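You operate a simulated robot arm through the tools that you are given. There is no shell and no other tool.

The job below is to be done with a simulated robot arm. You get a single attempt, and the scene is never put back.

TASK
Take the yellow sleeve on the middle shelf of the red cart and put it away on the top of the tool bench. Push the left bench drawer shut. Take the capped cylinder and put it on the black block. Fetch the blue jar and stand it on the taped area of the steel bench. Take the tape roll and put it on the middle shelf of the black shelf unit. Count the steel rings on the shelf under the grey bench, then put as many of the sleeves from the shelf under the grey bench on the middle shelf of the red cart. Lift the bin lid open. Any order will do. Set down upright: capped cylinder, blue jar.

The check looks at the end state, three seconds after you hand in, the way a careful person would. Anything else that was tipped, shoved, dropped, spilled or broken makes it a failure. A push-on lid holds only when it is set on centred and level and pressed home; a screw cap is set on level and turned clockwise until tight.

THE ROBOT
A 7-joint arm with a two-finger parallel gripper on a trunk, on a base that moves. Base frame: it is fixed to the floor where the robot stands at the start and does not move with it; the origin is under the middle of the robot, x ahead of it, y to its left, z up. Readings come in m, rad, newtons and seconds.
With the tool pointing down near the work surface it reaches from about 0.1 to 0.6 m from the robot's upright axis, wherever it stands. Its first joint turns from -2.897 to 2.897 rad. Places, roughly: bin lid [-1.7, -1.3, 0.6]; black block (8x7x3 cm) [1.1, 0.4, 0.4]; blue jar (7x7x12 cm) [-2.8, 2.4, 1]; capped cylinder (5x5x8 cm) [1.7, -1.4, 0.9]; left bench drawer [0, -1, 0.7]; middle shelf of the black shelf unit [-2.5, 4, 0.5]; middle shelf of the red cart [0.8, 0.3, 0.4]; sleeve (4x4x5 cm) [2.2, -1.1, 0.4]; steel ring [1, -1, 0.5]; tape roll (9x9x5 cm) [-2.9, 1.9, 0.9]; taped area of the steel bench [1.3, 3.3, 0.8]; top of the tool bench [-0.3, -1.3, 0.9]; yellow sleeve (6x6x6 cm) [0.5, 0.2, 0.4]. Payload 3.43 kg.
Tool frame: the origin (TCP) lies between the finger pads and is the grasp point; the fingertips stand 0.03 m ahead of it; z points along the fingers, y is the line along which they close. Largest opening 0.094 m; finger width 0.028, thickness 0.01; the body of the gripper, 0.05 by 0.096 m, starts 0.055 m behind the TCP.
Orientation is that of the tool frame in the base frame, as a unit quaternion [x, y, z, w]. With the fingers straight down and closing along the base's y, the tool's x points along the base's -x, its y along +y and its z along -z.

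THE INTERFACE
- The arm moves only by the tool jog_arm. Its argument "motion" is a list of rows, each a list of 3 entries, a list of its own where there are three numbers: the turn, a rotation vector about the tool's x, y, z in units of 6 degrees (1.0 is 6 degrees), then the shift along the tool's x, y, z in units of 25 mm (1.0 is 25 mm), then the finger opening in m, from 0 to 0.094. In form: [[[ax, ay, az], [x, y, z], hand], ...]. A call has 1 to 20 rows; each row shifts and turns the commanded pose from where the row before left it, along the tool's axes as they then stand. A call with a number of a shift or a turn outside -1 to 1 is refused whole. Each row takes 0.2 s and may step no farther than 0.05 m and 0.15 rad from the row before; otherwise, or with a gripper value out of range, the whole call is refused. A pose out of reach is approached as far as the arm can. The call stops where the force on the tool passes 40 N (or 10 N more than at its start, if that is more) or the arm is blocked; 0.2 s more then pass. Each finger travels about 0.108 m/s and halts on what it meets, pressing with about 36 N; the grip force reading is that of the motor and also rises with nothing between the fingers. The clock runs only during rows and for 0.2 s after the last one: add rows that do not move to give the fingers time. It gives the time, the measured TCP pose, the force on the tool (base axes), the opening and the grip force at its end, in the units of the frame above (readings bear some noise), with the torque about the TCP (base axes, N m) and any sound that the robot's microphone picked up, and new pictures: "show" is both (left out), scene, wrist or none.
- Cameras (640 x 400 px; columns grow to the right, rows downward): "scene" is now at [0.293, -0.3384, 1.1433]; the picture's right is [0.00, -0.17, 0.99], its down [-0.36, 0.92, 0.16] and it looks along [-0.93, -0.36, -0.06] (base axes); focal length 214 px, centre (320, 200). "wrist" rides on the gripper at [0.076, 0.014, -0.103] in the tool frame; the picture's right is [-0.18, 0.98, 0.00], its down [-0.75, -0.14, -0.64] and it looks along [-0.63, -0.12, 0.77] (tool axes); focal length 243 px, centre (320, 200).
- raise_lower(by): moves the trunk up (or, below 0, down) by that many m; the arm and the scene camera ride with it, the base frame stays. It gives what a move gives, with no picture.
- base_move(legs): drives the robot by 1 to 6 legs, each [ahead, left, turn to the left] in m, m and rad, along the robot's own axes; the way and the turn of a leg run together, so that a leg with both is an arc; at most 1.5 m and 3.142 rad a leg. The arm and the cameras ride along, it lands a little off, and it stops where it bumps. It gives what a move gives, and a new picture of the scene camera.
- head_to(pan, tilt): turns the head with the scene camera to pan (to the left, within 1.396 rad either way) and tilt (down, from -0.506 to 1.204), counted from straight ahead of the robot. It gives what a move gives, and a new picture of the scene camera.
- pixel_to_xyz(camera, pixels): for up to 12 pixels [column, row] of the newest picture of that camera ("zoom" is the newest enlarged one), the place [x, y, z] in the base frame of the surface seen there, good to about 0.002 m. The clock stands still meanwhile.
- enlarge(camera, box): a new picture of the part [left, top, right, bottom] of that camera's present view, enlarged. The clock stands still meanwhile.
- sign_off(): hands the job in; it is judged then, once.

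Open the gripper and draw the arm clear of the work before you hand the job in, unless the task says otherwise.

The tools are called after "Call:" as a command line: name --argument value ..., lists and objects as JSON in quotes. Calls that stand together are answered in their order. jog_arm: Moves the arm, as the interface text tells. Its arguments: {"type":"object","properties":{"motion":{"type":"array","items":{"type":"array"}},"show":{"type":"string","enum":["both","scene","wrist","none"]}},"required":["motion"]} The other tools are called the same way: raise_lower (by) moves the trunk up or down; base_move (legs) drives the base; head_to (pan, tilt) turns the head that bears the scene camera; pixel_to_xyz (camera, pixels) gives the place of the surface under pixels of a picture; enlarge (camera, box) takes an enlarged picture of a part of a camera's view; sign_off () hands the job in.

At the start:

```text
time: 0.0
eef_pos: [0.2822, -0.2825, 1.0224]
ee_rot: [0.0, 1.0, 0.0, 0.0]
force: [-1.1, 0.3, -0.7]
moment: [-0.01, 0.0, -0.03]
opening: 0.0942
finger_force: 0.1
trunk travel left (down, up): [-0.05, 0.54]
robot x, y, heading: [0.0017, -0.0016, 0.006]
head pan, tilt (commanded): [-1.4, 1.201]
```

scene: 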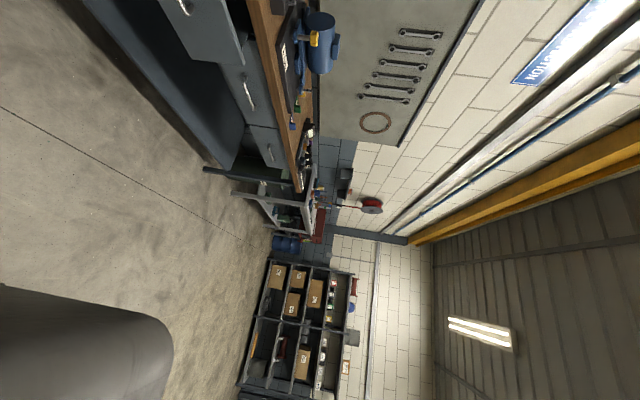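
wrist: 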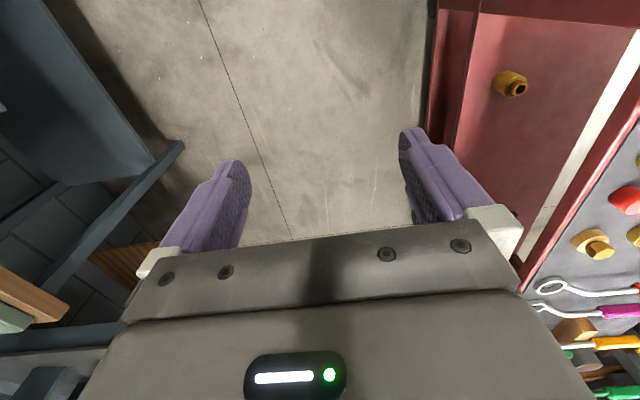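

I start by looking around; the scene picture seems rolled on its side at the present head pose, so I turn the head to straight ahead with a moderate tilt.

Call:
head_to --pan 0 --tilt 0.5

```text
time: 1.5
eef_pos: [0.2815, -0.2823, 1.0231]
ee_rot: [0.0, 1.0, 0.0, 0.0]
force: [-0.8, -0.2, -0.8]
moment: [-0.04, 0.02, 0.0]
opening: 0.0938
finger_force: 0.1
trunk travel left (down, up): [-0.05, 0.54]
robot x, y, heading: [0.0028, 0.0001, -0.005]
head pan, tilt (commanded): [0.0, 0.499]
```

scene: 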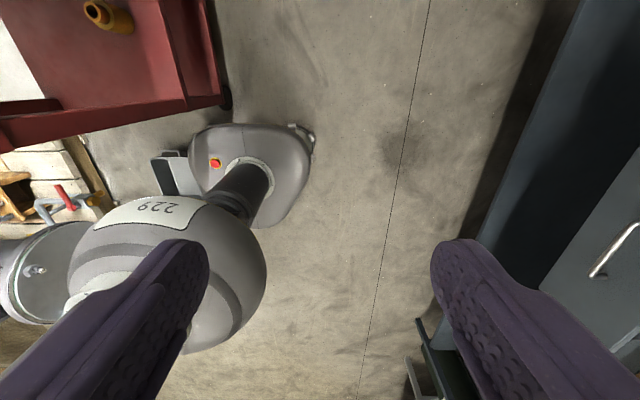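

The new scene picture shows the gripper fingers at the bottom (about (170,280) and (490,280)) with the robot base at (250,170), so I measure several points to work out how this camera sits.

Call:
pixel_to_xyz --camera "scene" --pixels '[[320, 200], [320, 100], [420, 200], [100, 15], [215, 163], [180, 210], [180, 260], [460, 260], [600, 260], [20, 190], [40, 270], [550, 100]]'

Call:
pixel_to_xyz --camera "wrist" --pixels '[[320, 100], [510, 85], [590, 240], [230, 180], [420, 150], [620, 200], [60, 150], [130, 260], [550, 290], [600, 345], [20, 290], [460, 60]]'

```text
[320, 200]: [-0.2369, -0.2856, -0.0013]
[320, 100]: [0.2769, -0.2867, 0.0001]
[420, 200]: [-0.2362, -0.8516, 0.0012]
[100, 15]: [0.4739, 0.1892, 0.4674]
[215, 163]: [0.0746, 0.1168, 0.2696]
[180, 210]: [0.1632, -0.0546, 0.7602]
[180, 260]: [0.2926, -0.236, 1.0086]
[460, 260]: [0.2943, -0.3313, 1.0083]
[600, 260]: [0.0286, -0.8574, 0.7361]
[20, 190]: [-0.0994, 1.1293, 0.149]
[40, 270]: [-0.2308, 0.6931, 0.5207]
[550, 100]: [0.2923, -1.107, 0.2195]
```

```text
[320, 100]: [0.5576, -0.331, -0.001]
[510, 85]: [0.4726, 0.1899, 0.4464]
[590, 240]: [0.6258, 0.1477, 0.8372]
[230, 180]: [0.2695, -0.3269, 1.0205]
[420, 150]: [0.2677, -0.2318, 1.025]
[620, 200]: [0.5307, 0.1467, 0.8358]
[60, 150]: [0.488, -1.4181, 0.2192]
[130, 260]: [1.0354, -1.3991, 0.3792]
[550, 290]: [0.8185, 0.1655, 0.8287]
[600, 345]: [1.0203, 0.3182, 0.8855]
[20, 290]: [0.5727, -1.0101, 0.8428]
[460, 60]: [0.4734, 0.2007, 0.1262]
```

The measured points show the scene camera actually sits at the gripper's palm (about [0.316,-0.286,1.08]) and looks relative to the tool axes. I look further ahead and to each side to map the room.

Call:
head_to --pan 0 --tilt -0.5

Call:
head_to --pan 1.39 --tilt -0.3

Call:
head_to --pan -1.39 --tilt -0.3

```text
time: 2.8
eef_pos: [0.2826, -0.2821, 1.0239]
ee_rot: [0.001, 1.0, 0.0, -0.001]
force: [0.5, -0.4, 1.0]
moment: [0.04, 0.07, -0.05]
opening: 0.0941
finger_force: 0.1
trunk travel left (down, up): [-0.05, 0.54]
robot x, y, heading: [0.0028, 0.0024, 0.002]
head pan, tilt (commanded): [0.0, -0.499]
```

scene: 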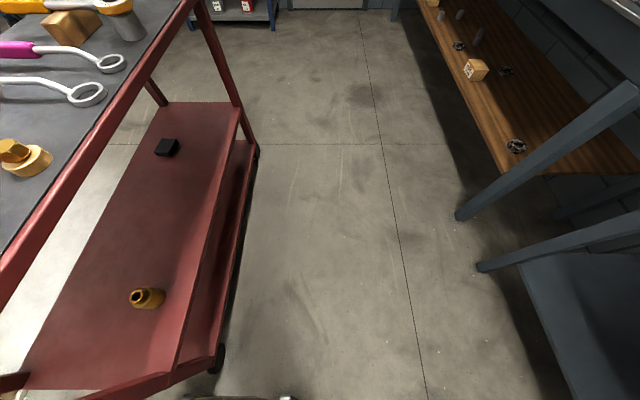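

```text
time: 4.3
eef_pos: [0.2826, -0.2821, 1.0222]
ee_rot: [0.0, 1.0, 0.001, -0.001]
force: [0.0, 0.8, -0.3]
moment: [-0.01, -0.01, 0.0]
opening: 0.0938
finger_force: 0.1
trunk travel left (down, up): [-0.05, 0.54]
robot x, y, heading: [0.004, -0.0011, -0.001]
head pan, tilt (commanded): [1.389, -0.3]
```

scene: 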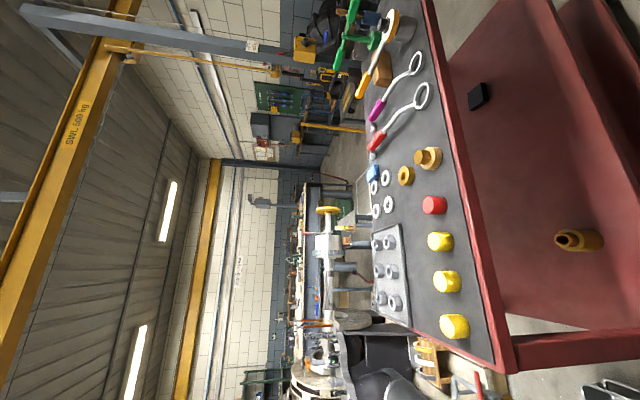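

```text
time: 6.8
eef_pos: [0.2828, -0.2818, 1.0226]
ee_rot: [0.0, 1.0, 0.0, 0.0]
force: [0.3, 0.2, -0.4]
moment: [-0.03, 0.01, -0.01]
opening: 0.0939
finger_force: 0.1
trunk travel left (down, up): [-0.05, 0.54]
robot x, y, heading: [0.0023, 0.0018, -0.001]
head pan, tilt (commanded): [-1.389, -0.3]
```

scene: 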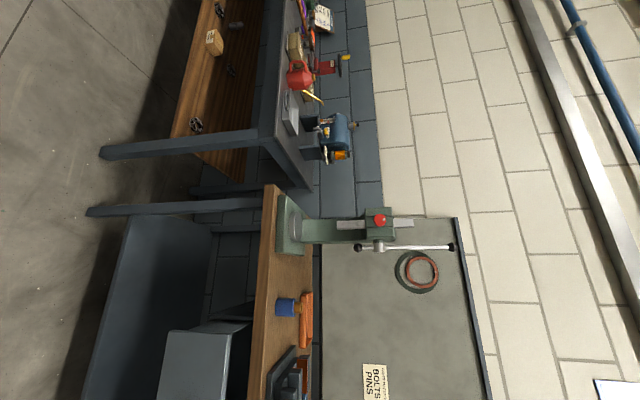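

The hand camera gives a good overview: cart at left, grey bench with its wooden under-shelf at right, tool bench with an open drawer near (200,360). I turn the head toward the grey bench's under-shelf to inspect it closely.

Call:
head_to --pan -0.6 --tilt -0.5

Call:
enlarge --camera "scene" --box '[120, 0, 440, 200]'

```text
time: 7.9
eef_pos: [0.2812, -0.2818, 1.0221]
ee_rot: [0.0, 1.0, 0.0, 0.001]
force: [0.3, 0.3, -0.4]
moment: [-0.04, 0.02, 0.02]
opening: 0.0939
finger_force: 0.1
trunk travel left (down, up): [-0.05, 0.54]
robot x, y, heading: [-0.0003, 0.0011, -0.001]
head pan, tilt (commanded): [-0.6, -0.499]
```

scene: 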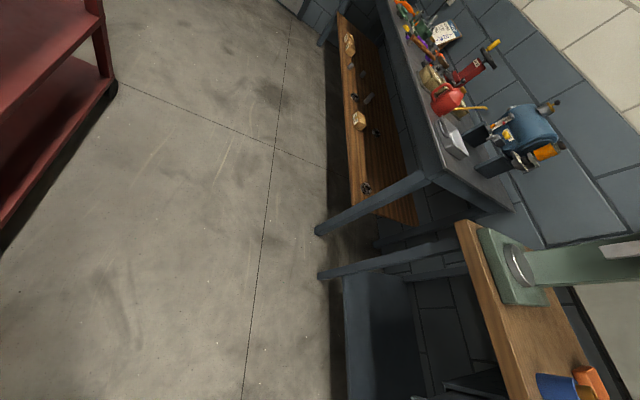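

```text
2.00 times, centred on (280, 100) of scene
```

zoom: 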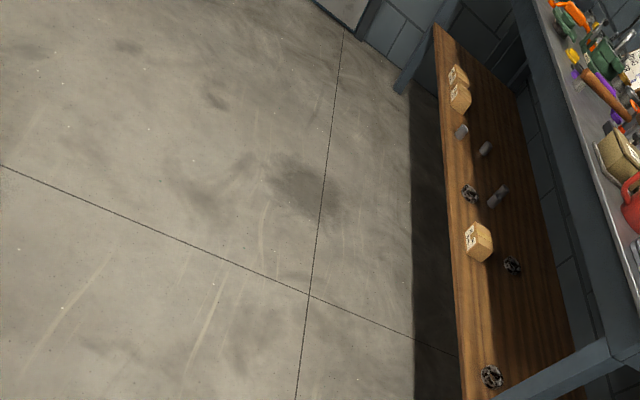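

Under the grey bench I can see rings near zoom (469,192), (512,265), (492,377); I will count them from close up later. Now I rotate the tool toward horizontal (fingers ahead) to learn the arm's abilities and get upright scene views.

Call:
jog_arm --motion '[[[0, -1, 0], [-0.4, 0, 0], 0.094], [[0, -1, 0], [-0.4, 0, 0.05], 0.094], [[0, -1, 0], [-0.4, 0, 0.1], 0.094], [[0, -1, 0], [-0.4, 0, 0.1], 0.094], [[0, -1, 0], [-0.4, 0, 0.1], 0.094], [[0, -1, 0], [-0.3, 0, 0.2], 0.094], [[0, -1, 0], [-0.3, 0, 0.2], 0.094], [[0, -1, 0], [-0.3, 0, 0.3], 0.094], [[0, -1, 0], [-0.2, 0, 0.3], 0.094], [[0, -1, 0], [-0.2, 0, 0.3], 0.094], [[0, -1, 0], [-0.1, 0, 0.3], 0.094], [[0, -1, 0], [-0.1, 0, 0.3], 0.094], [[0, -1, 0], [-0.1, 0, 0.3], 0.094], [[0, -1, 0], [0, 0, 0.3], 0.094], [[0, -1, 0], [0, 0, 0.3], 0.094]]' --show "both"

```text
time: 11.1
eef_pos: [0.4194, -0.2817, 1.0179]
ee_rot: [0.001, 0.707, -0.001, 0.707]
force: [0.4, -0.1, 0.0]
moment: [0.02, 0.01, 0.02]
opening: 0.0941
finger_force: 0.1
trunk travel left (down, up): [-0.05, 0.54]
robot x, y, heading: [-0.0022, 0.0015, -0.004]
head pan, tilt (commanded): [-0.6, -0.499]
```

scene: 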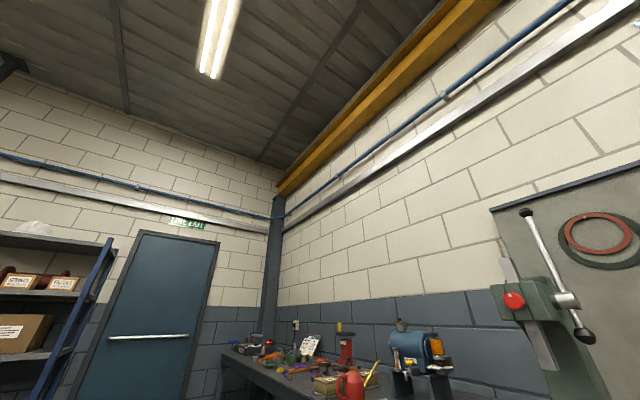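
wrist: 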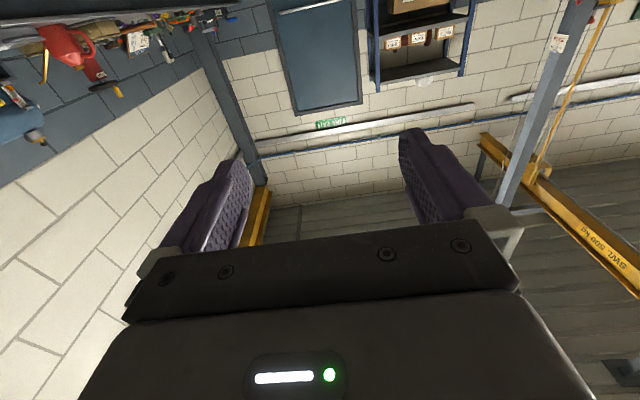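

The horizontal pose was reached exactly, and the scene view is now upright. I turn the head left and down to view the cart and its middle shelf.

Call:
head_to --pan 0.9 --tilt 0.5

Call:
head_to --pan -0.9 --tilt 0.5

```text
time: 12.7
eef_pos: [0.4182, -0.282, 1.0192]
ee_rot: [0.0, 0.707, 0.0, 0.707]
force: [0.9, 0.1, 0.3]
moment: [0.02, -0.02, 0.0]
opening: 0.0936
finger_force: 0.0
trunk travel left (down, up): [-0.05, 0.54]
robot x, y, heading: [0.001, -0.0009, -0.002]
head pan, tilt (commanded): [0.901, 0.499]
```

scene: 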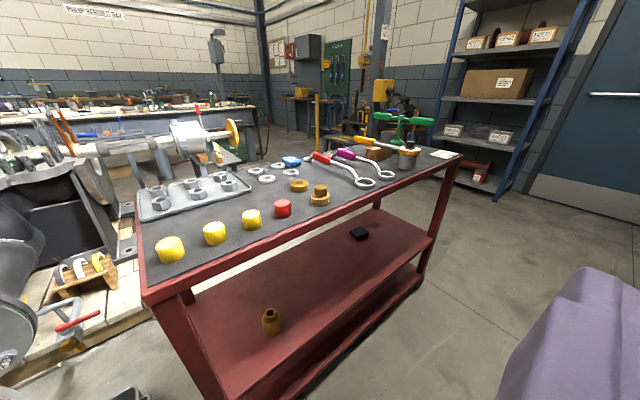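

```text
time: 14.5
eef_pos: [0.4179, -0.282, 1.0185]
ee_rot: [0.0, 0.707, 0.0, 0.707]
force: [-0.1, 0.2, 0.3]
moment: [0.01, 0.01, -0.02]
opening: 0.094
finger_force: 0.0
trunk travel left (down, up): [-0.05, 0.54]
robot x, y, heading: [0.0021, 0.0016, -0.003]
head pan, tilt (commanded): [-0.901, 0.499]
```

scene: 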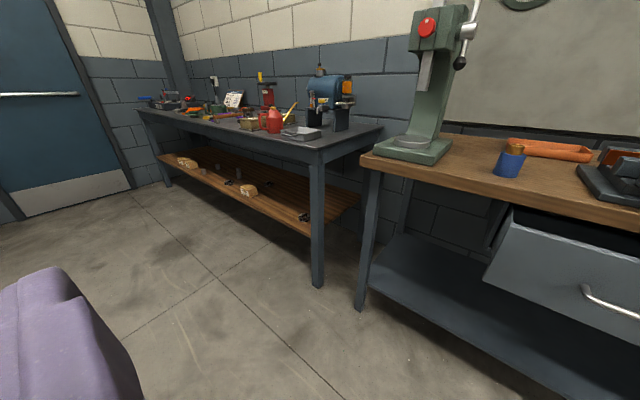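

Good clear views. I turn back to the cart and measure the yellow sleeve and the shelf edges.

Call:
head_to --pan 0.9 --tilt 0.5

Call:
pixel_to_xyz --camera "scene" --pixels '[[270, 318], [271, 311], [275, 333], [360, 233], [280, 380], [420, 265], [460, 158], [145, 290], [300, 232], [250, 330], [350, 300], [420, 250]]'

Call:
enlarge --camera "scene" --box '[180, 200, 440, 362]'

```text
time: 16.3
eef_pos: [0.4184, -0.2825, 1.017]
ee_rot: [0.0, 0.707, 0.0, 0.707]
force: [0.5, -0.3, 0.7]
moment: [0.0, 0.06, -0.04]
opening: 0.0943
finger_force: 0.2
trunk travel left (down, up): [-0.05, 0.54]
robot x, y, heading: [-0.0032, 0.0016, -0.0]
head pan, tilt (commanded): [0.901, 0.499]
```

scene: 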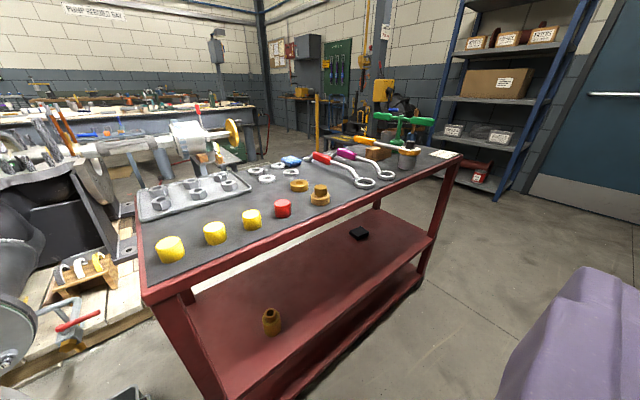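

```text
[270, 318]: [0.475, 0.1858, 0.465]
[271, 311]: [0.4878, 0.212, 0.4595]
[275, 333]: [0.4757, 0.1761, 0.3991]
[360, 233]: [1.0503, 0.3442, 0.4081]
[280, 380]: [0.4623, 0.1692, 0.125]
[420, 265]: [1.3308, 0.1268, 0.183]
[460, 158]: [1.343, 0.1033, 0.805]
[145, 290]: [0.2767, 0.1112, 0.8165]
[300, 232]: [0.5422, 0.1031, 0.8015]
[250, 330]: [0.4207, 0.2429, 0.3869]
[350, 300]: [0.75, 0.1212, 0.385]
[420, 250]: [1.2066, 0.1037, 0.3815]
```

```text
2.46 times, centred on (310, 281) of scene
```

zoom: 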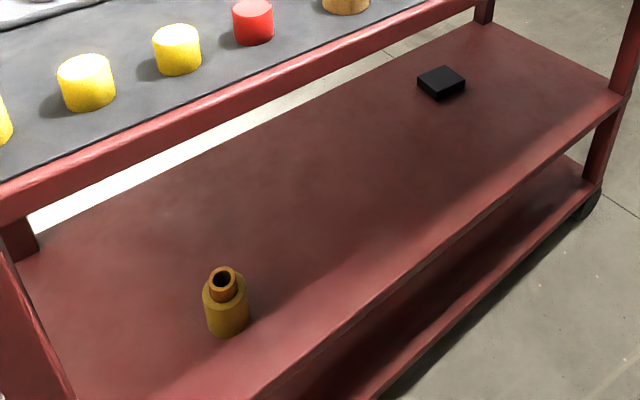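

The sleeve stands upright at about (0.478, 0.20) on the middle shelf (surface z≈0.385), with the cart's front edge at y≈0.10. I drive sideways clear of the cart and then turn left to face it.

Call:
base_move --legs '[[0.48, -0.45, 0], [0, 0, 1.5708]]'

```text
time: 23.8
eef_pos: [0.7622, -0.0316, 1.0179]
ee_rot: [0.501, -0.498, -0.501, -0.499]
force: [-0.1, 0.1, -0.2]
moment: [-0.02, 0.0, 0.0]
opening: 0.0939
finger_force: 0.0
trunk travel left (down, up): [-0.05, 0.54]
robot x, y, heading: [0.4815, -0.451, 1.578]
head pan, tilt (commanded): [0.901, 0.499]
```

scene: 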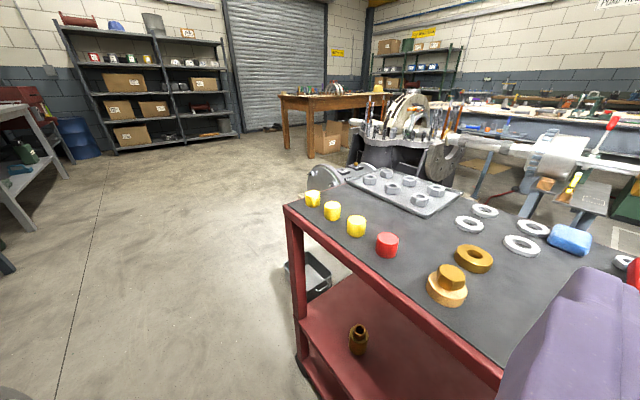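

The robot landed at (0.4815, -0.451) facing the cart. I slide the TCP left to x≈0.478 while staying in front of the cart edge, and begin to lower it.

Call:
jog_arm --motion '[[[0, 0, 0], [0.6, 0.95, 0], 0.094], [[0, 0, 0], [0.6, 0.95, 0], 0.094], [[0, 0, 0], [0.6, 0.95, 0], 0.094], [[0, 0, 0], [0.6, 0.95, 0], 0.094], [[0, 0, 0], [0.6, 0.95, 0], 0.094], [[0, 0, 0], [0.6, 0.95, 0], 0.094], [[0, 0, 0], [0.6, 0.95, 0], 0.094], [[0, 0, 0], [0.6, 0.95, 0], 0.094], [[0, 0, 0], [0.6, 0.95, 0], 0.094], [[0, 0, 0], [0.6, 0.95, 0], 0.094], [[0, 0, 0], [0.6, 0.95, 0], 0.094], [[0, 0, 0], [0.6, 0.95, 0], 0.094]]' --show "scene"

Call:
head_to --pan 0 --tilt 0.6

```text
time: 25.1
eef_pos: [0.6464, -0.0237, 0.9334]
ee_rot: [0.504, -0.501, -0.499, -0.496]
force: [5.8, 24.7, -12.1]
moment: [-0.04, 0.39, 0.75]
opening: 0.0939
finger_force: 0.2
out of reach, approached as far as the arm can: row 5, 6
trunk travel left (down, up): [-0.05, 0.54]
robot x, y, heading: [0.4838, -0.4518, 1.576]
head pan, tilt (commanded): [0.901, 0.499]
stopped in row 6: the force on the tool passed its limit at 96 N (the readings are from after the stop); the commanded pose is now the measured one
```

scene: 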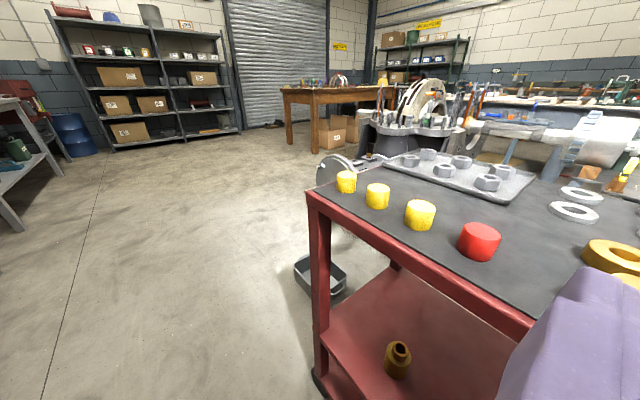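

```text
time: 26.3
eef_pos: [0.6465, -0.0247, 0.934]
ee_rot: [0.503, -0.501, -0.499, -0.497]
force: [34.4, 44.9, -14.5]
moment: [-1.29, 2.39, 4.69]
opening: 0.0941
finger_force: 0.0
trunk travel left (down, up): [-0.05, 0.54]
robot x, y, heading: [0.4821, -0.4545, 1.577]
head pan, tilt (commanded): [0.0, 0.6]
```

scene: 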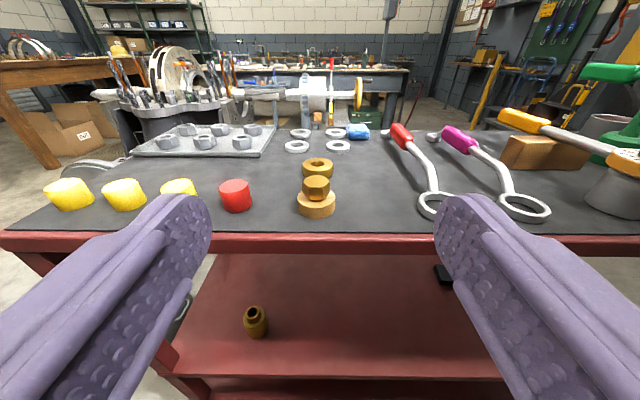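

The arm ran out of reach close to its own column and now shows a force of about 45 N. I undo the last motion: back to the right, up, and a little forward.

Call:
jog_arm --motion '[[[0, 0, 0], [-0.3, -0.4, 0.2], 0.094], [[0, 0, 0], [-0.5, -0.8, 0.2], 0.094], [[0, 0, 0], [-0.5, -0.8, 0.2], 0.094]]' --show "none"

```text
time: 27.1
eef_pos: [0.6976, -0.0094, 0.9672]
ee_rot: [0.503, -0.501, -0.499, -0.497]
force: [-0.3, -0.2, 0.0]
moment: [-0.02, -0.02, 0.01]
opening: 0.0941
finger_force: 0.0
trunk travel left (down, up): [-0.05, 0.54]
robot x, y, heading: [0.4871, -0.4503, 1.576]
head pan, tilt (commanded): [0.0, 0.6]
```

Forces are back to zero. The horizontal tool needs about 0.5 m or more from the robot's axis, so I back the base by 0.15 m to make room.

Call:
base_move --legs '[[-0.15, 0, 0]]'

Call:
jog_arm --motion '[[[0, 0, 0], [0, 0.5, 1], 0.094], [[0, 0, 0], [0, 0.5, 1], 0.094], [[0, 0, 0], [0, 0.5, 1], 0.094], [[0, 0, 0], [0, 0.5, 1], 0.094], [[0, 0, 0], [0, 1, 0.5], 0.094], [[0, 0, 0], [0, 1, 0.2], 0.094], [[0, 0, 0], [0, 1, 0], 0.094], [[0, 0, 0], [0, 1, 0], 0.094], [[0, 0, 0], [0, 1, 0], 0.094], [[0, 0, 0], [0, 1, 0], 0.094], [[0, 0, 0], [0, 0.8, 0], 0.094]]' --show "scene"

```text
time: 28.4
eef_pos: [0.6978, -0.1579, 0.9662]
ee_rot: [0.503, -0.501, -0.499, -0.497]
force: [-0.5, 0.4, 0.7]
moment: [-0.02, 0.01, 0.0]
opening: 0.0939
finger_force: 0.1
trunk travel left (down, up): [-0.05, 0.54]
robot x, y, heading: [0.4832, -0.5999, 1.575]
head pan, tilt (commanded): [0.0, 0.6]
```

scene: 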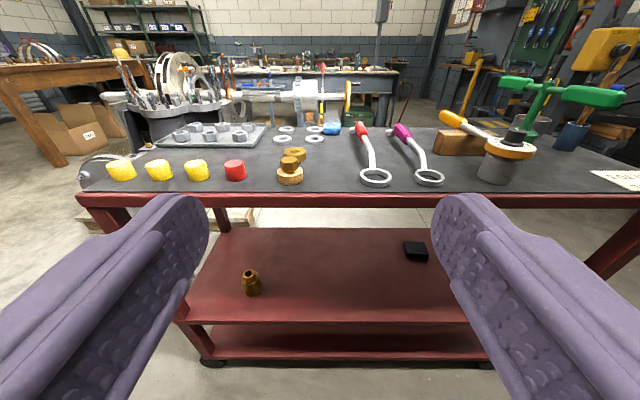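

```text
time: 30.9
eef_pos: [0.5688, -0.0588, 0.9825]
ee_rot: [0.507, -0.499, -0.502, -0.492]
force: [0.1, -0.1, 0.0]
moment: [-0.05, -0.02, 0.0]
opening: 0.0941
finger_force: 0.0
out of reach, approached as far as the arm can: row 7, 8, 9, 10, 11
trunk travel left (down, up): [-0.05, 0.54]
robot x, y, heading: [0.4839, -0.602, 1.577]
head pan, tilt (commanded): [0.0, 0.6]
```

scene: 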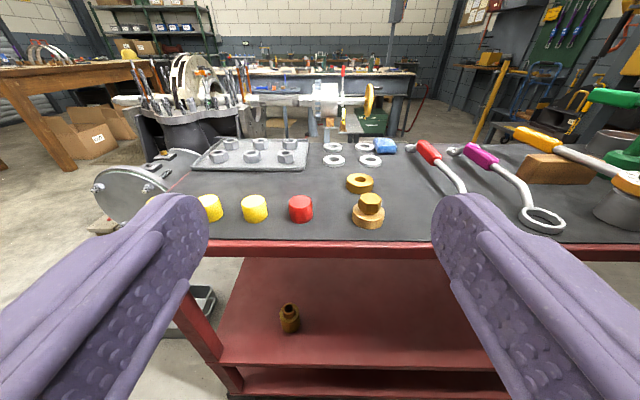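

The arm still refuses a fully horizontal tool in front at this range, probably a wrist limit. A tool pitched about 45° down will be easier, so I pitch the fingers down and slide left to x≈0.478.

Call:
jog_arm --motion '[[[0, 1, 0], [0, 0, 0], 0.094], [[0, 1, 0], [0, 0, 0], 0.094], [[0, 1, 0], [0, 0, 0], 0.094], [[0, 1, 0], [0, 0, 0], 0.094], [[0, 1, 0], [0, 0, 0], 0.094], [[0, 1, 0], [0, 0.5, 0], 0.094], [[0, 1, 0], [0, 0.5, 0], 0.094], [[0, 0.5, 0], [0, 0.5, 0], 0.094], [[0, 0, 0], [0, 1, 0], 0.094], [[0, 0, 0], [0, 1, 0], 0.094]]' --show "scene"

```text
time: 33.0
eef_pos: [0.482, -0.0601, 0.9804]
ee_rot: [0.656, -0.653, -0.268, -0.267]
force: [0.0, 0.7, 0.5]
moment: [0.01, 0.0, -0.03]
opening: 0.0941
finger_force: 0.1
trunk travel left (down, up): [-0.05, 0.54]
robot x, y, heading: [0.4852, -0.6018, 1.575]
head pan, tilt (commanded): [0.0, 0.6]
```

scene: 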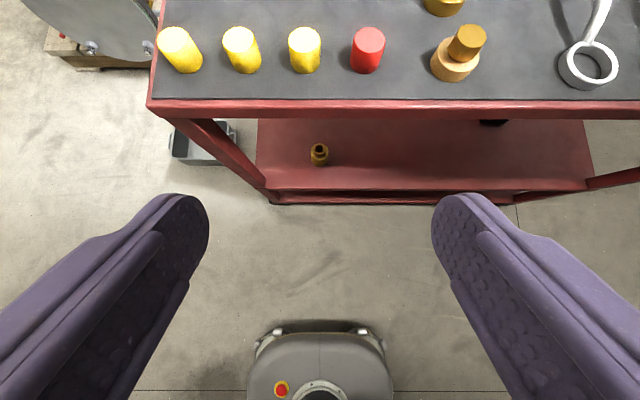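

The 45° pose works at (0.482, -0.060, 0.980), and the robot's own chassis front is visible at (320,330). I measure the chassis extent and the cart's lower edge to know how close I may drive.

Call:
pixel_to_xyz --camera "scene" --pixels '[[320, 333], [262, 345], [380, 345], [252, 390], [392, 390], [320, 202], [320, 198], [319, 150], [319, 160], [300, 330], [277, 328], [320, 105]]'

```text
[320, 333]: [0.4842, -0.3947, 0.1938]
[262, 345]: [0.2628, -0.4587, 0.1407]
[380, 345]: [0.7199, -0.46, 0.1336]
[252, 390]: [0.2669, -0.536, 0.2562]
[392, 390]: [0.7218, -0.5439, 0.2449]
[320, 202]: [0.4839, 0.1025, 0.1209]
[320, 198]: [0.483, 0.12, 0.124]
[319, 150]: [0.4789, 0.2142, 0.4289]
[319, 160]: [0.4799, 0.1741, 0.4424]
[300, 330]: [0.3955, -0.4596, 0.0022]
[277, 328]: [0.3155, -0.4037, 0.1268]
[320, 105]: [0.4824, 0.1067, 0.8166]
```

The chassis front is only 0.21 m ahead of the robot's axis, so there is room to drive closer. The sleeve axis is near (0.479, 0.205). I now lower the pitched tool straight down in front of the cart.

Call:
jog_arm --motion '[[[0, 0, 0], [1, 0, 1], 0.094], [[0, 0, 0], [1, 0, 1], 0.094], [[0, 0, 0], [1, 0, 1], 0.094], [[0, 0, 0], [1, 0, 1], 0.094], [[0, 0, 0], [1, 0, 1], 0.094], [[0, 0, 0], [1, 0, 1], 0.094], [[0, 0, 0], [1, 0, 1], 0.094], [[0, 0, 0], [1, 0, 1], 0.094]]' --show "none"

Call:
jog_arm --motion '[[[0, 0, 0], [1, 0, 1], 0.094], [[0, 0, 0], [1, 0, 1], 0.094], [[0, 0, 0], [1, 0, 1], 0.094], [[0, 0, 0], [1, 0, 1], 0.094], [[0, 0, 0], [1, 0, 1], 0.094]]' --show "both"

```text
time: 34.9
eef_pos: [0.4812, -0.0632, 0.7001]
ee_rot: [0.656, -0.653, -0.269, -0.267]
force: [-1.0, -0.1, 0.0]
moment: [0.0, 0.02, 0.02]
opening: 0.094
finger_force: 0.0
trunk travel left (down, up): [-0.05, 0.54]
robot x, y, heading: [0.4816, -0.6006, 1.577]
head pan, tilt (commanded): [0.0, 0.6]
```

```text
time: 36.0
eef_pos: [0.4708, -0.0523, 0.6549]
ee_rot: [-0.656, 0.656, 0.263, 0.266]
force: [-1.1, 0.6, -0.4]
moment: [0.01, 0.04, -0.02]
opening: 0.0941
finger_force: 0.1
out of reach, approached as far as the arm can: row 1, 2, 3, 4, 5
trunk travel left (down, up): [-0.05, 0.54]
robot x, y, heading: [0.4826, -0.5983, 1.582]
head pan, tilt (commanded): [0.0, 0.6]
```

scene: 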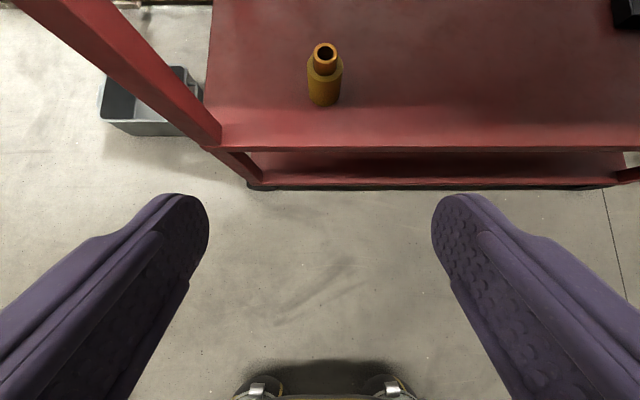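
wrist: 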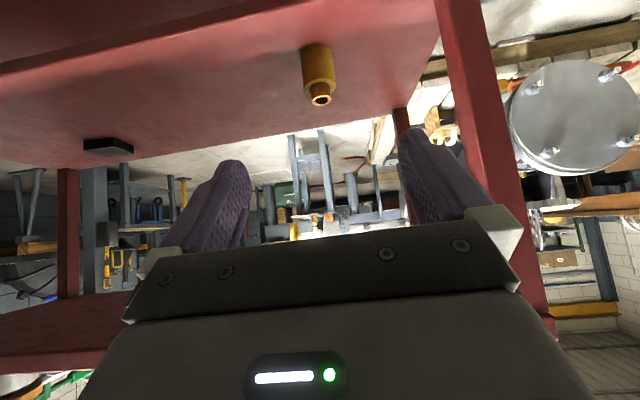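

The arm stops near z=0.65 at this short distance; it can go lower farther out. I lower the trunk fully by 0.05 m, then move the tool forward and down into the open shelf space in front of the sleeve.

Call:
raise_lower --by -0.05

Call:
jog_arm --motion '[[[0, 0, 0], [-0.7, 0, 0.7], 0.094], [[0, 0, 0], [-0.7, -0.1, 0.7], 0.094], [[0, 0, 0], [-0.5, -0.1, 0.7], 0.094], [[0, 0, 0], [0, 0, 1], 0.094], [[0, 0, 0], [0.5, 0, 1], 0.094], [[0, 0, 0], [0.7, 0, 0.7], 0.094], [[0, 0, 0], [0.7, 0, 0.7], 0.094]]' --show "both"

```text
time: 37.0
eef_pos: [0.4705, -0.0512, 0.605]
ee_rot: [-0.655, 0.657, 0.262, 0.266]
force: [0.1, 0.2, 0.8]
moment: [0.01, -0.02, 0.0]
opening: 0.094
finger_force: 0.0
trunk travel left (down, up): [0.0, 0.59]
robot x, y, heading: [0.4843, -0.5955, 1.576]
head pan, tilt (commanded): [0.0, 0.6]
```

```text
time: 38.6
eef_pos: [0.4769, 0.0433, 0.5067]
ee_rot: [-0.655, 0.657, 0.261, 0.265]
force: [-0.5, 0.3, 0.0]
moment: [-0.03, 0.01, -0.01]
opening: 0.0938
finger_force: 0.1
trunk travel left (down, up): [0.0, 0.59]
robot x, y, heading: [0.4863, -0.601, 1.575]
head pan, tilt (commanded): [0.0, 0.6]
```

scene: 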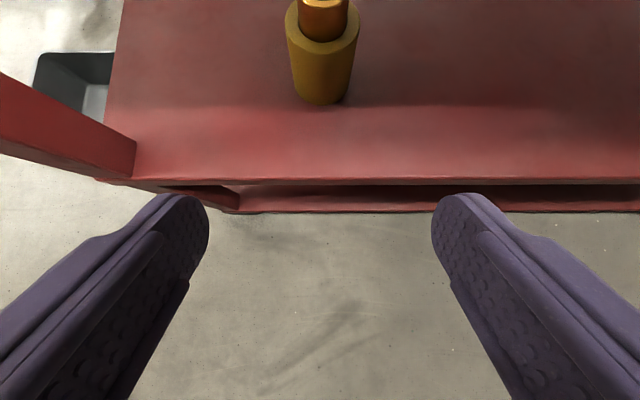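
wrist: 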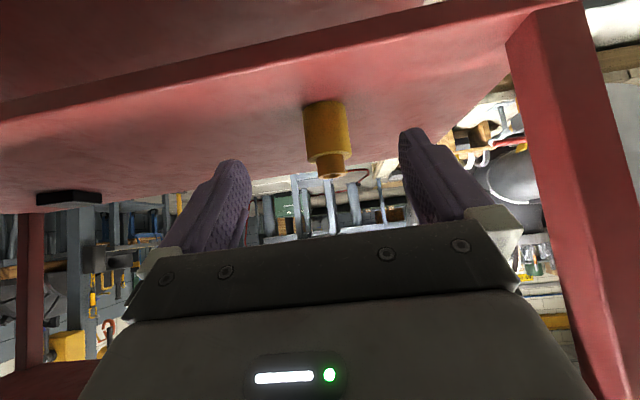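

Now at (0.477, 0.043, 0.507) inside the shelf opening. I tilt the head to look along the fingers and examine the sleeve closely.

Call:
head_to --pan 0 --tilt 0.1

Call:
pixel_to_xyz --camera "scene" --pixels '[[320, 200], [320, 180], [320, 160], [320, 140], [300, 200], [340, 200], [320, 220], [320, 240]]'

```text
time: 39.5
eef_pos: [0.4768, 0.0429, 0.5066]
ee_rot: [-0.656, 0.656, 0.263, 0.265]
force: [0.3, -0.2, -0.2]
moment: [0.01, 0.01, 0.0]
opening: 0.0938
finger_force: 0.0
trunk travel left (down, up): [0.0, 0.59]
robot x, y, heading: [0.4851, -0.5981, 1.575]
head pan, tilt (commanded): [0.0, 0.099]
```

scene: 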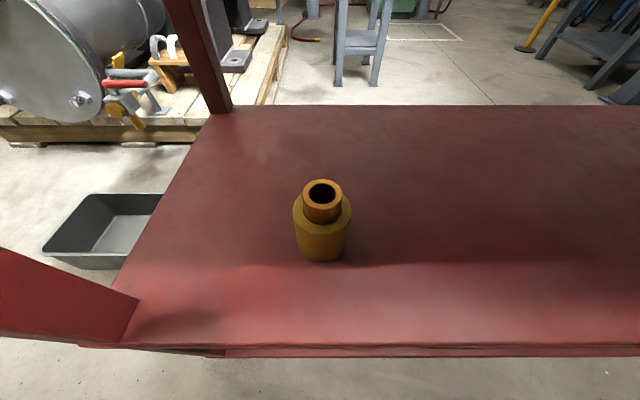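

```text
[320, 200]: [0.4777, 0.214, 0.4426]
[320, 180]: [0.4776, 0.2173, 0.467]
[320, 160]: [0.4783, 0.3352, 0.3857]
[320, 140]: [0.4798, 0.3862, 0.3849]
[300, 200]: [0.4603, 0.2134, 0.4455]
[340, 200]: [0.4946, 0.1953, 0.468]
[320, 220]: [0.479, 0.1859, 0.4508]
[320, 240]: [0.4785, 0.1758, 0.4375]
```

The sleeve's axis is at about (0.478, 0.201): body up to z≈0.44, neck top at z≈0.468, shelf at 0.385. I drive the base 0.1 m forward so that the final reach is comfortable.

Call:
base_move --legs '[[0.1, 0, 0]]'

```text
time: 40.6
eef_pos: [0.4757, 0.1445, 0.5055]
ee_rot: [-0.656, 0.657, 0.262, 0.265]
force: [0.6, -0.2, 1.1]
moment: [-0.03, -0.03, 0.03]
opening: 0.0941
finger_force: 0.1
trunk travel left (down, up): [0.0, 0.59]
robot x, y, heading: [0.4842, -0.4999, 1.571]
head pan, tilt (commanded): [0.0, 0.099]
```

scene: 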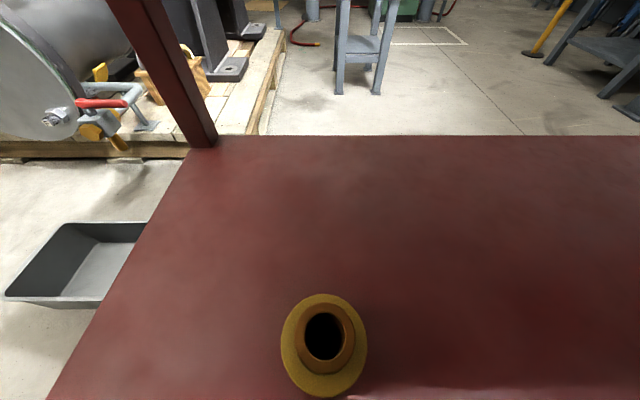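

The sleeve is centred between the fingers (at (323,340)). I move the TCP forward-down to the body at (0.478, 0.197, 0.427).

Call:
jog_arm --motion '[[[0, 0, 0], [0.18, -0.02, 0.92], 0.094], [[0, 0, 0], [0.18, -0.02, 0.92], 0.094], [[0, 0, 0], [0.18, -0.02, 0.92], 0.094], [[0, 0, 0], [0.18, -0.02, 0.92], 0.094]]' --show "both"

```text
time: 41.6
eef_pos: [0.4781, 0.1945, 0.4274]
ee_rot: [-0.655, 0.657, 0.263, 0.266]
force: [-1.1, 0.3, -1.0]
moment: [-0.01, -0.05, -0.02]
opening: 0.0938
finger_force: 0.1
trunk travel left (down, up): [0.0, 0.59]
robot x, y, heading: [0.4833, -0.4997, 1.573]
head pan, tilt (commanded): [0.0, 0.099]
```

scene: 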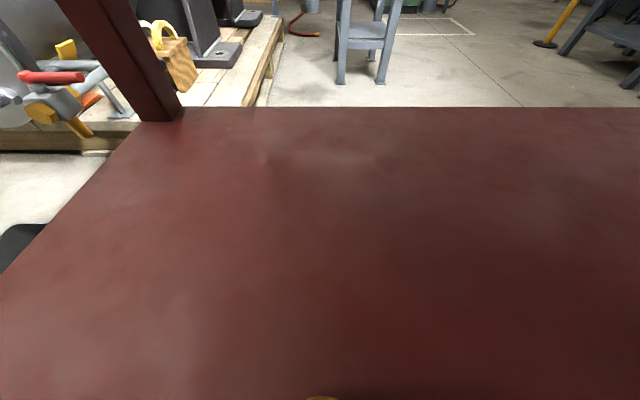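
wrist: 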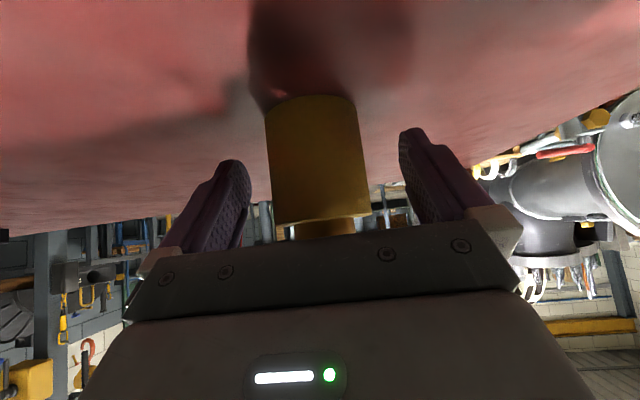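

The wrist view shows the sleeve's body between both pads with no contact force. I close the fingers with some dwell rows.

Call:
jog_arm --motion '[[[0, 0, 0], [0, 0, 0], 0.06], [[0, 0, 0], [0, 0, 0], 0.04], [[0, 0, 0], [0, 0, 0], 0.02], [[0, 0, 0], [0, 0, 0], 0.02], [[0, 0, 0], [0, 0, 0], 0.02]]' --show "wrist"

```text
time: 42.9
eef_pos: [0.4784, 0.1952, 0.4272]
ee_rot: [-0.655, 0.657, 0.263, 0.266]
force: [3.0, 0.9, 0.3]
moment: [0.05, -0.09, -0.06]
opening: 0.0578
finger_force: 36.0
trunk travel left (down, up): [0.0, 0.59]
robot x, y, heading: [0.4831, -0.5006, 1.576]
head pan, tilt (commanded): [0.0, 0.099]
```

wrist: 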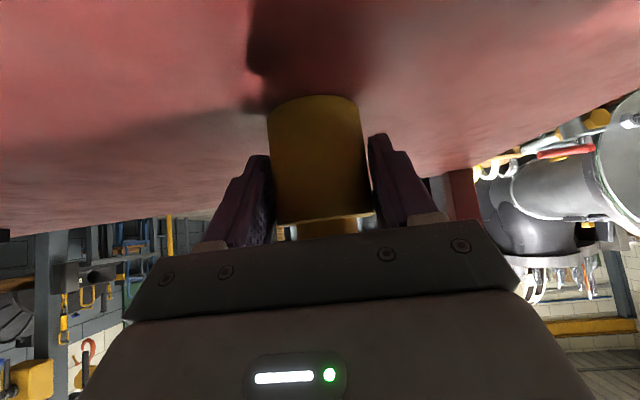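

Gripped at 0.058 m opening with 36 N. I lift the sleeve about 35 mm straight up.

Call:
jog_arm --motion '[[[0, 0, 0], [-0.3, 0, -0.3], 0.02], [[0, 0, 0], [-0.4, 0, -0.4], 0.02], [[0, 0, 0], [-0.4, 0, -0.4], 0.02]]' --show "both"

```text
time: 43.6
eef_pos: [0.478, 0.1955, 0.4647]
ee_rot: [-0.655, 0.657, 0.262, 0.266]
force: [-0.2, -0.2, -8.8]
moment: [-0.08, -0.01, 0.0]
opening: 0.0576
finger_force: 35.5
trunk travel left (down, up): [0.0, 0.59]
robot x, y, heading: [0.4816, -0.5008, 1.571]
head pan, tilt (commanded): [0.0, 0.099]
```

scene: 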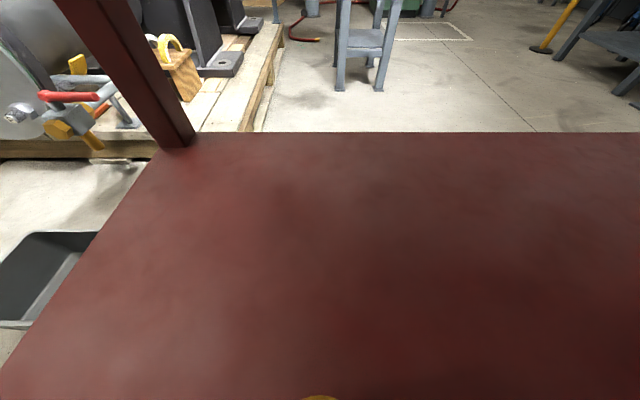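
wrist: 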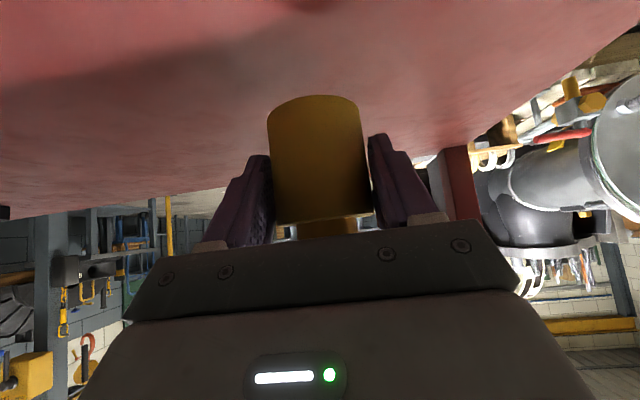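

The sleeve is held (about 9 N of weight). I back the base out by 0.17 m so the sleeve leaves the shelf opening.

Call:
base_move --legs '[[-0.18, 0, 0]]'

Call:
jog_arm --motion '[[[0, 0, 0], [0.5, 0, -0.9], 0.02], [[0, 0, 0], [0, 0, -1], 0.02], [[0, 0, 0], [-1, 0, -1], 0.02], [[0, 0, 0], [-1, 0, -1], 0.02], [[0, 0, 0], [-1, 0, -1], 0.02], [[0, 0, 0], [-1, 0, -1], 0.02], [[0, 0, 0], [-1, 0, -1], 0.02], [[0, 0, 0], [-1, 0, -1], 0.02], [[0, 0, 0], [-1, 0, -1], 0.02], [[0, 0, 0], [-1, 0, -1], 0.02], [[0, 0, 0], [-1, 0, -1], 0.02], [[0, 0, 0], [-1, 0, -1], 0.02], [[0, 0, 0], [-1, 0, -1], 0.02], [[0, 0, 0], [-1, 0, -1], 0.02], [[0, 0, 0], [-1, 0, -1], 0.02]]' --show "both"

```text
time: 45.2
eef_pos: [0.4795, 0.013, 0.4653]
ee_rot: [-0.655, 0.658, 0.261, 0.265]
force: [0.3, -0.6, -8.3]
moment: [-0.04, 0.04, -0.03]
opening: 0.0579
finger_force: 36.8
trunk travel left (down, up): [0.0, 0.59]
robot x, y, heading: [0.4824, -0.6826, 1.57]
head pan, tilt (commanded): [0.0, 0.099]
```

scene: 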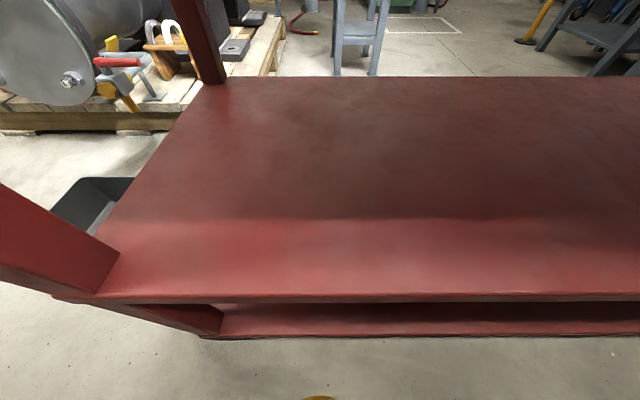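

```text
time: 48.4
eef_pos: [0.4791, -0.0183, 0.9499]
ee_rot: [-0.655, 0.658, 0.261, 0.265]
force: [0.2, -0.2, -8.3]
moment: [-0.07, -0.05, 0.02]
opening: 0.0579
finger_force: 35.7
trunk travel left (down, up): [0.0, 0.59]
robot x, y, heading: [0.4855, -0.68, 1.573]
head pan, tilt (commanded): [0.0, 0.099]
```

scene: 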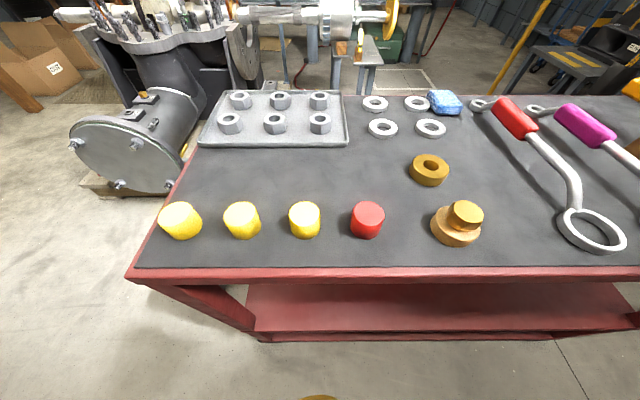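
wrist: 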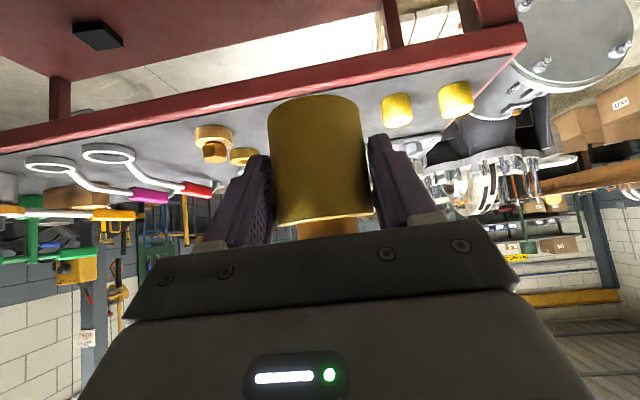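

The sleeve is up at z≈0.95 in front of the cart. I raise the trunk, retract the arm, and turn left to face -x, then look at the tool bench before going near it.

Call:
raise_lower --by 0.2

Call:
jog_arm --motion '[[[0, 0, 0], [0.7, 0, -0.7], 0.02], [[0, 0, 0], [0.7, 0, -0.7], 0.02], [[0, 0, 0], [0.7, 0, -0.7], 0.02], [[0, 0, 0], [0.7, 0, -0.7], 0.02]]' --show "none"

Call:
base_move --legs '[[0.15, 0, 0], [0, 0, 1.5708]]'

Call:
head_to --pan 1.2 --tilt -0.3

```text
time: 50.5
eef_pos: [0.4792, -0.0185, 1.1495]
ee_rot: [-0.655, 0.658, 0.261, 0.265]
force: [-0.7, 0.0, -7.7]
moment: [-0.1, 0.01, 0.06]
opening: 0.058
finger_force: 36.1
trunk travel left (down, up): [-0.2, 0.39]
robot x, y, heading: [0.4809, -0.6844, 1.572]
head pan, tilt (commanded): [0.0, 0.099]
```

```text
time: 51.5
eef_pos: [0.4785, -0.1175, 1.151]
ee_rot: [-0.655, 0.657, 0.262, 0.265]
force: [-0.9, -0.2, -8.1]
moment: [-0.04, 0.01, 0.01]
opening: 0.0577
finger_force: 35.7
trunk travel left (down, up): [-0.2, 0.39]
robot x, y, heading: [0.4875, -0.6821, 1.574]
head pan, tilt (commanded): [0.0, 0.099]
```

```text
time: 56.7
eef_pos: [-0.0825, -0.5398, 1.1521]
ee_rot: [0.928, -0.001, -0.373, -0.002]
force: [-1.0, -0.2, -7.9]
moment: [0.05, -0.08, -0.01]
opening: 0.0577
finger_force: 36.6
trunk travel left (down, up): [-0.2, 0.39]
robot x, y, heading: [0.4838, -0.5298, -3.137]
head pan, tilt (commanded): [0.0, 0.099]
```

scene: 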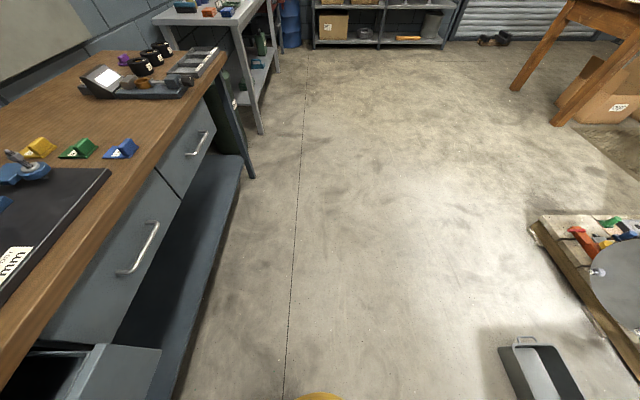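

```text
time: 58.1
eef_pos: [-0.0825, -0.5402, 1.1501]
ee_rot: [0.928, -0.001, -0.373, -0.003]
force: [0.2, 0.3, -8.8]
moment: [-0.01, -0.05, 0.02]
opening: 0.0578
finger_force: 35.9
trunk travel left (down, up): [-0.2, 0.39]
robot x, y, heading: [0.4838, -0.5343, -3.137]
head pan, tilt (commanded): [1.201, -0.3]
```

scene: 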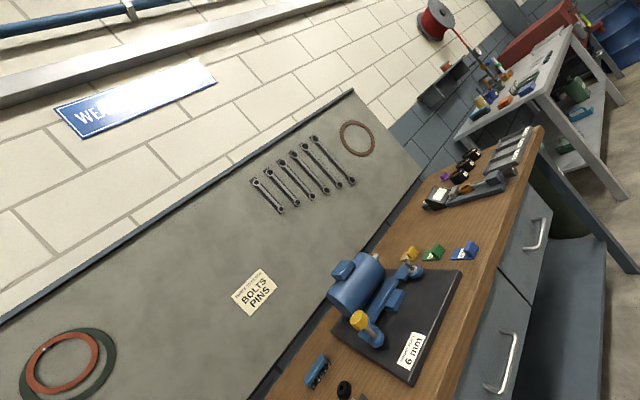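

I can see the bench top's far part with a mat, coloured blocks and clamps. I look at the nearer part of the bench and the open drawer.

Call:
head_to --pan 1.2 --tilt 0.3

```text
time: 59.1
eef_pos: [-0.0815, -0.5399, 1.1511]
ee_rot: [0.928, -0.001, -0.373, -0.003]
force: [0.3, 1.2, -7.8]
moment: [-0.02, -0.05, 0.01]
opening: 0.0576
finger_force: 36.1
trunk travel left (down, up): [-0.2, 0.39]
robot x, y, heading: [0.4866, -0.5339, -3.14]
head pan, tilt (commanded): [1.201, 0.3]
```

scene: 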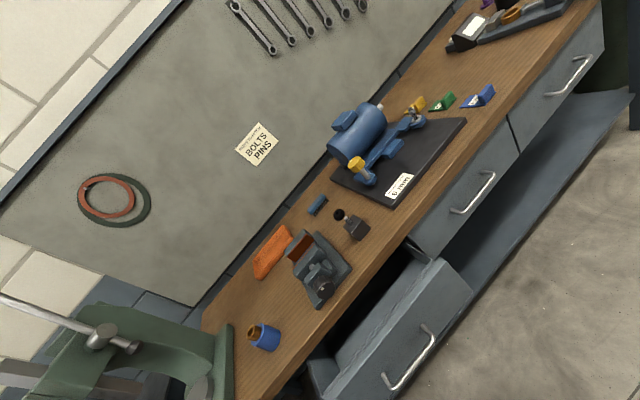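

There is free wood around (455,75) between the coloured blocks and the black clamp tray, and around (290,310) near the blue cup. I measure positions of candidate spots and of the drawer.

Call:
pixel_to_xyz --camera "scene" --pixels '[[460, 75], [495, 80], [430, 90], [380, 215], [300, 330], [262, 338], [330, 280], [480, 97], [410, 340], [455, 265], [315, 370], [520, 75]]'

Call:
enlarge --camera "scene" --box '[200, 160, 520, 360]'

```text
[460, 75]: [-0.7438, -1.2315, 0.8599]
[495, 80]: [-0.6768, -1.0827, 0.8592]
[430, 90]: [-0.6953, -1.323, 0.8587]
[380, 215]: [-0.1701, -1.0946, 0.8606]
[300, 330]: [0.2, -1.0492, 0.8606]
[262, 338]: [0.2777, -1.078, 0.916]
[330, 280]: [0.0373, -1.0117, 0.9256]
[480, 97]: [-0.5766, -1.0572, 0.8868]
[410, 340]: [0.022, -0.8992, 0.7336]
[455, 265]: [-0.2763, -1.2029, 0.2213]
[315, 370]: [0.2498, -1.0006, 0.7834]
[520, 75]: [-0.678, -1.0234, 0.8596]
```

```text
2.00 times, centred on (360, 260) of scene
```

zoom: 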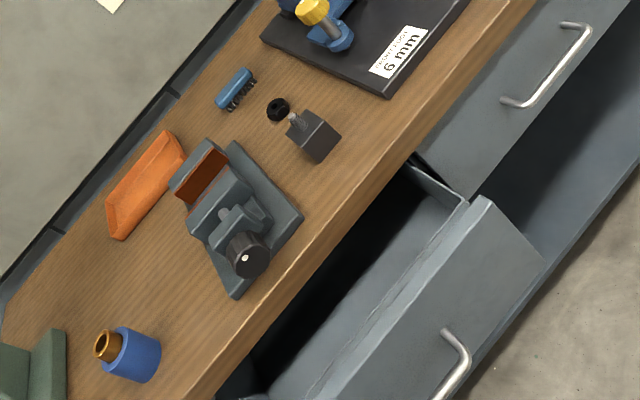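

The bench top is at z=0.860 and a blue sleeve stands at about (0.278,-1.078). I measure the gap between it and the black vise for the drop spot.

Call:
pixel_to_xyz --camera "zoom" --pixels '[[236, 292], [190, 225], [160, 350], [132, 345], [150, 376], [120, 237], [220, 330], [190, 290], [160, 270], [250, 310], [60, 340], [205, 375]]'

```text
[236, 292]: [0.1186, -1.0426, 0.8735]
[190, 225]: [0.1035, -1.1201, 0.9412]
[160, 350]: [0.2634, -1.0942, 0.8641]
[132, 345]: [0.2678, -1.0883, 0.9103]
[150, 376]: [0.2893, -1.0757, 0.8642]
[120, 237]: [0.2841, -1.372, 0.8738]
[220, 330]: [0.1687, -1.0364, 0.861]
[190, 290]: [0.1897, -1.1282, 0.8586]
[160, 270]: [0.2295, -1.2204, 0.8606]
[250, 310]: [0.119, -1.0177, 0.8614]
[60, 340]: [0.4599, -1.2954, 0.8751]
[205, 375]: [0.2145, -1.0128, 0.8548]
```

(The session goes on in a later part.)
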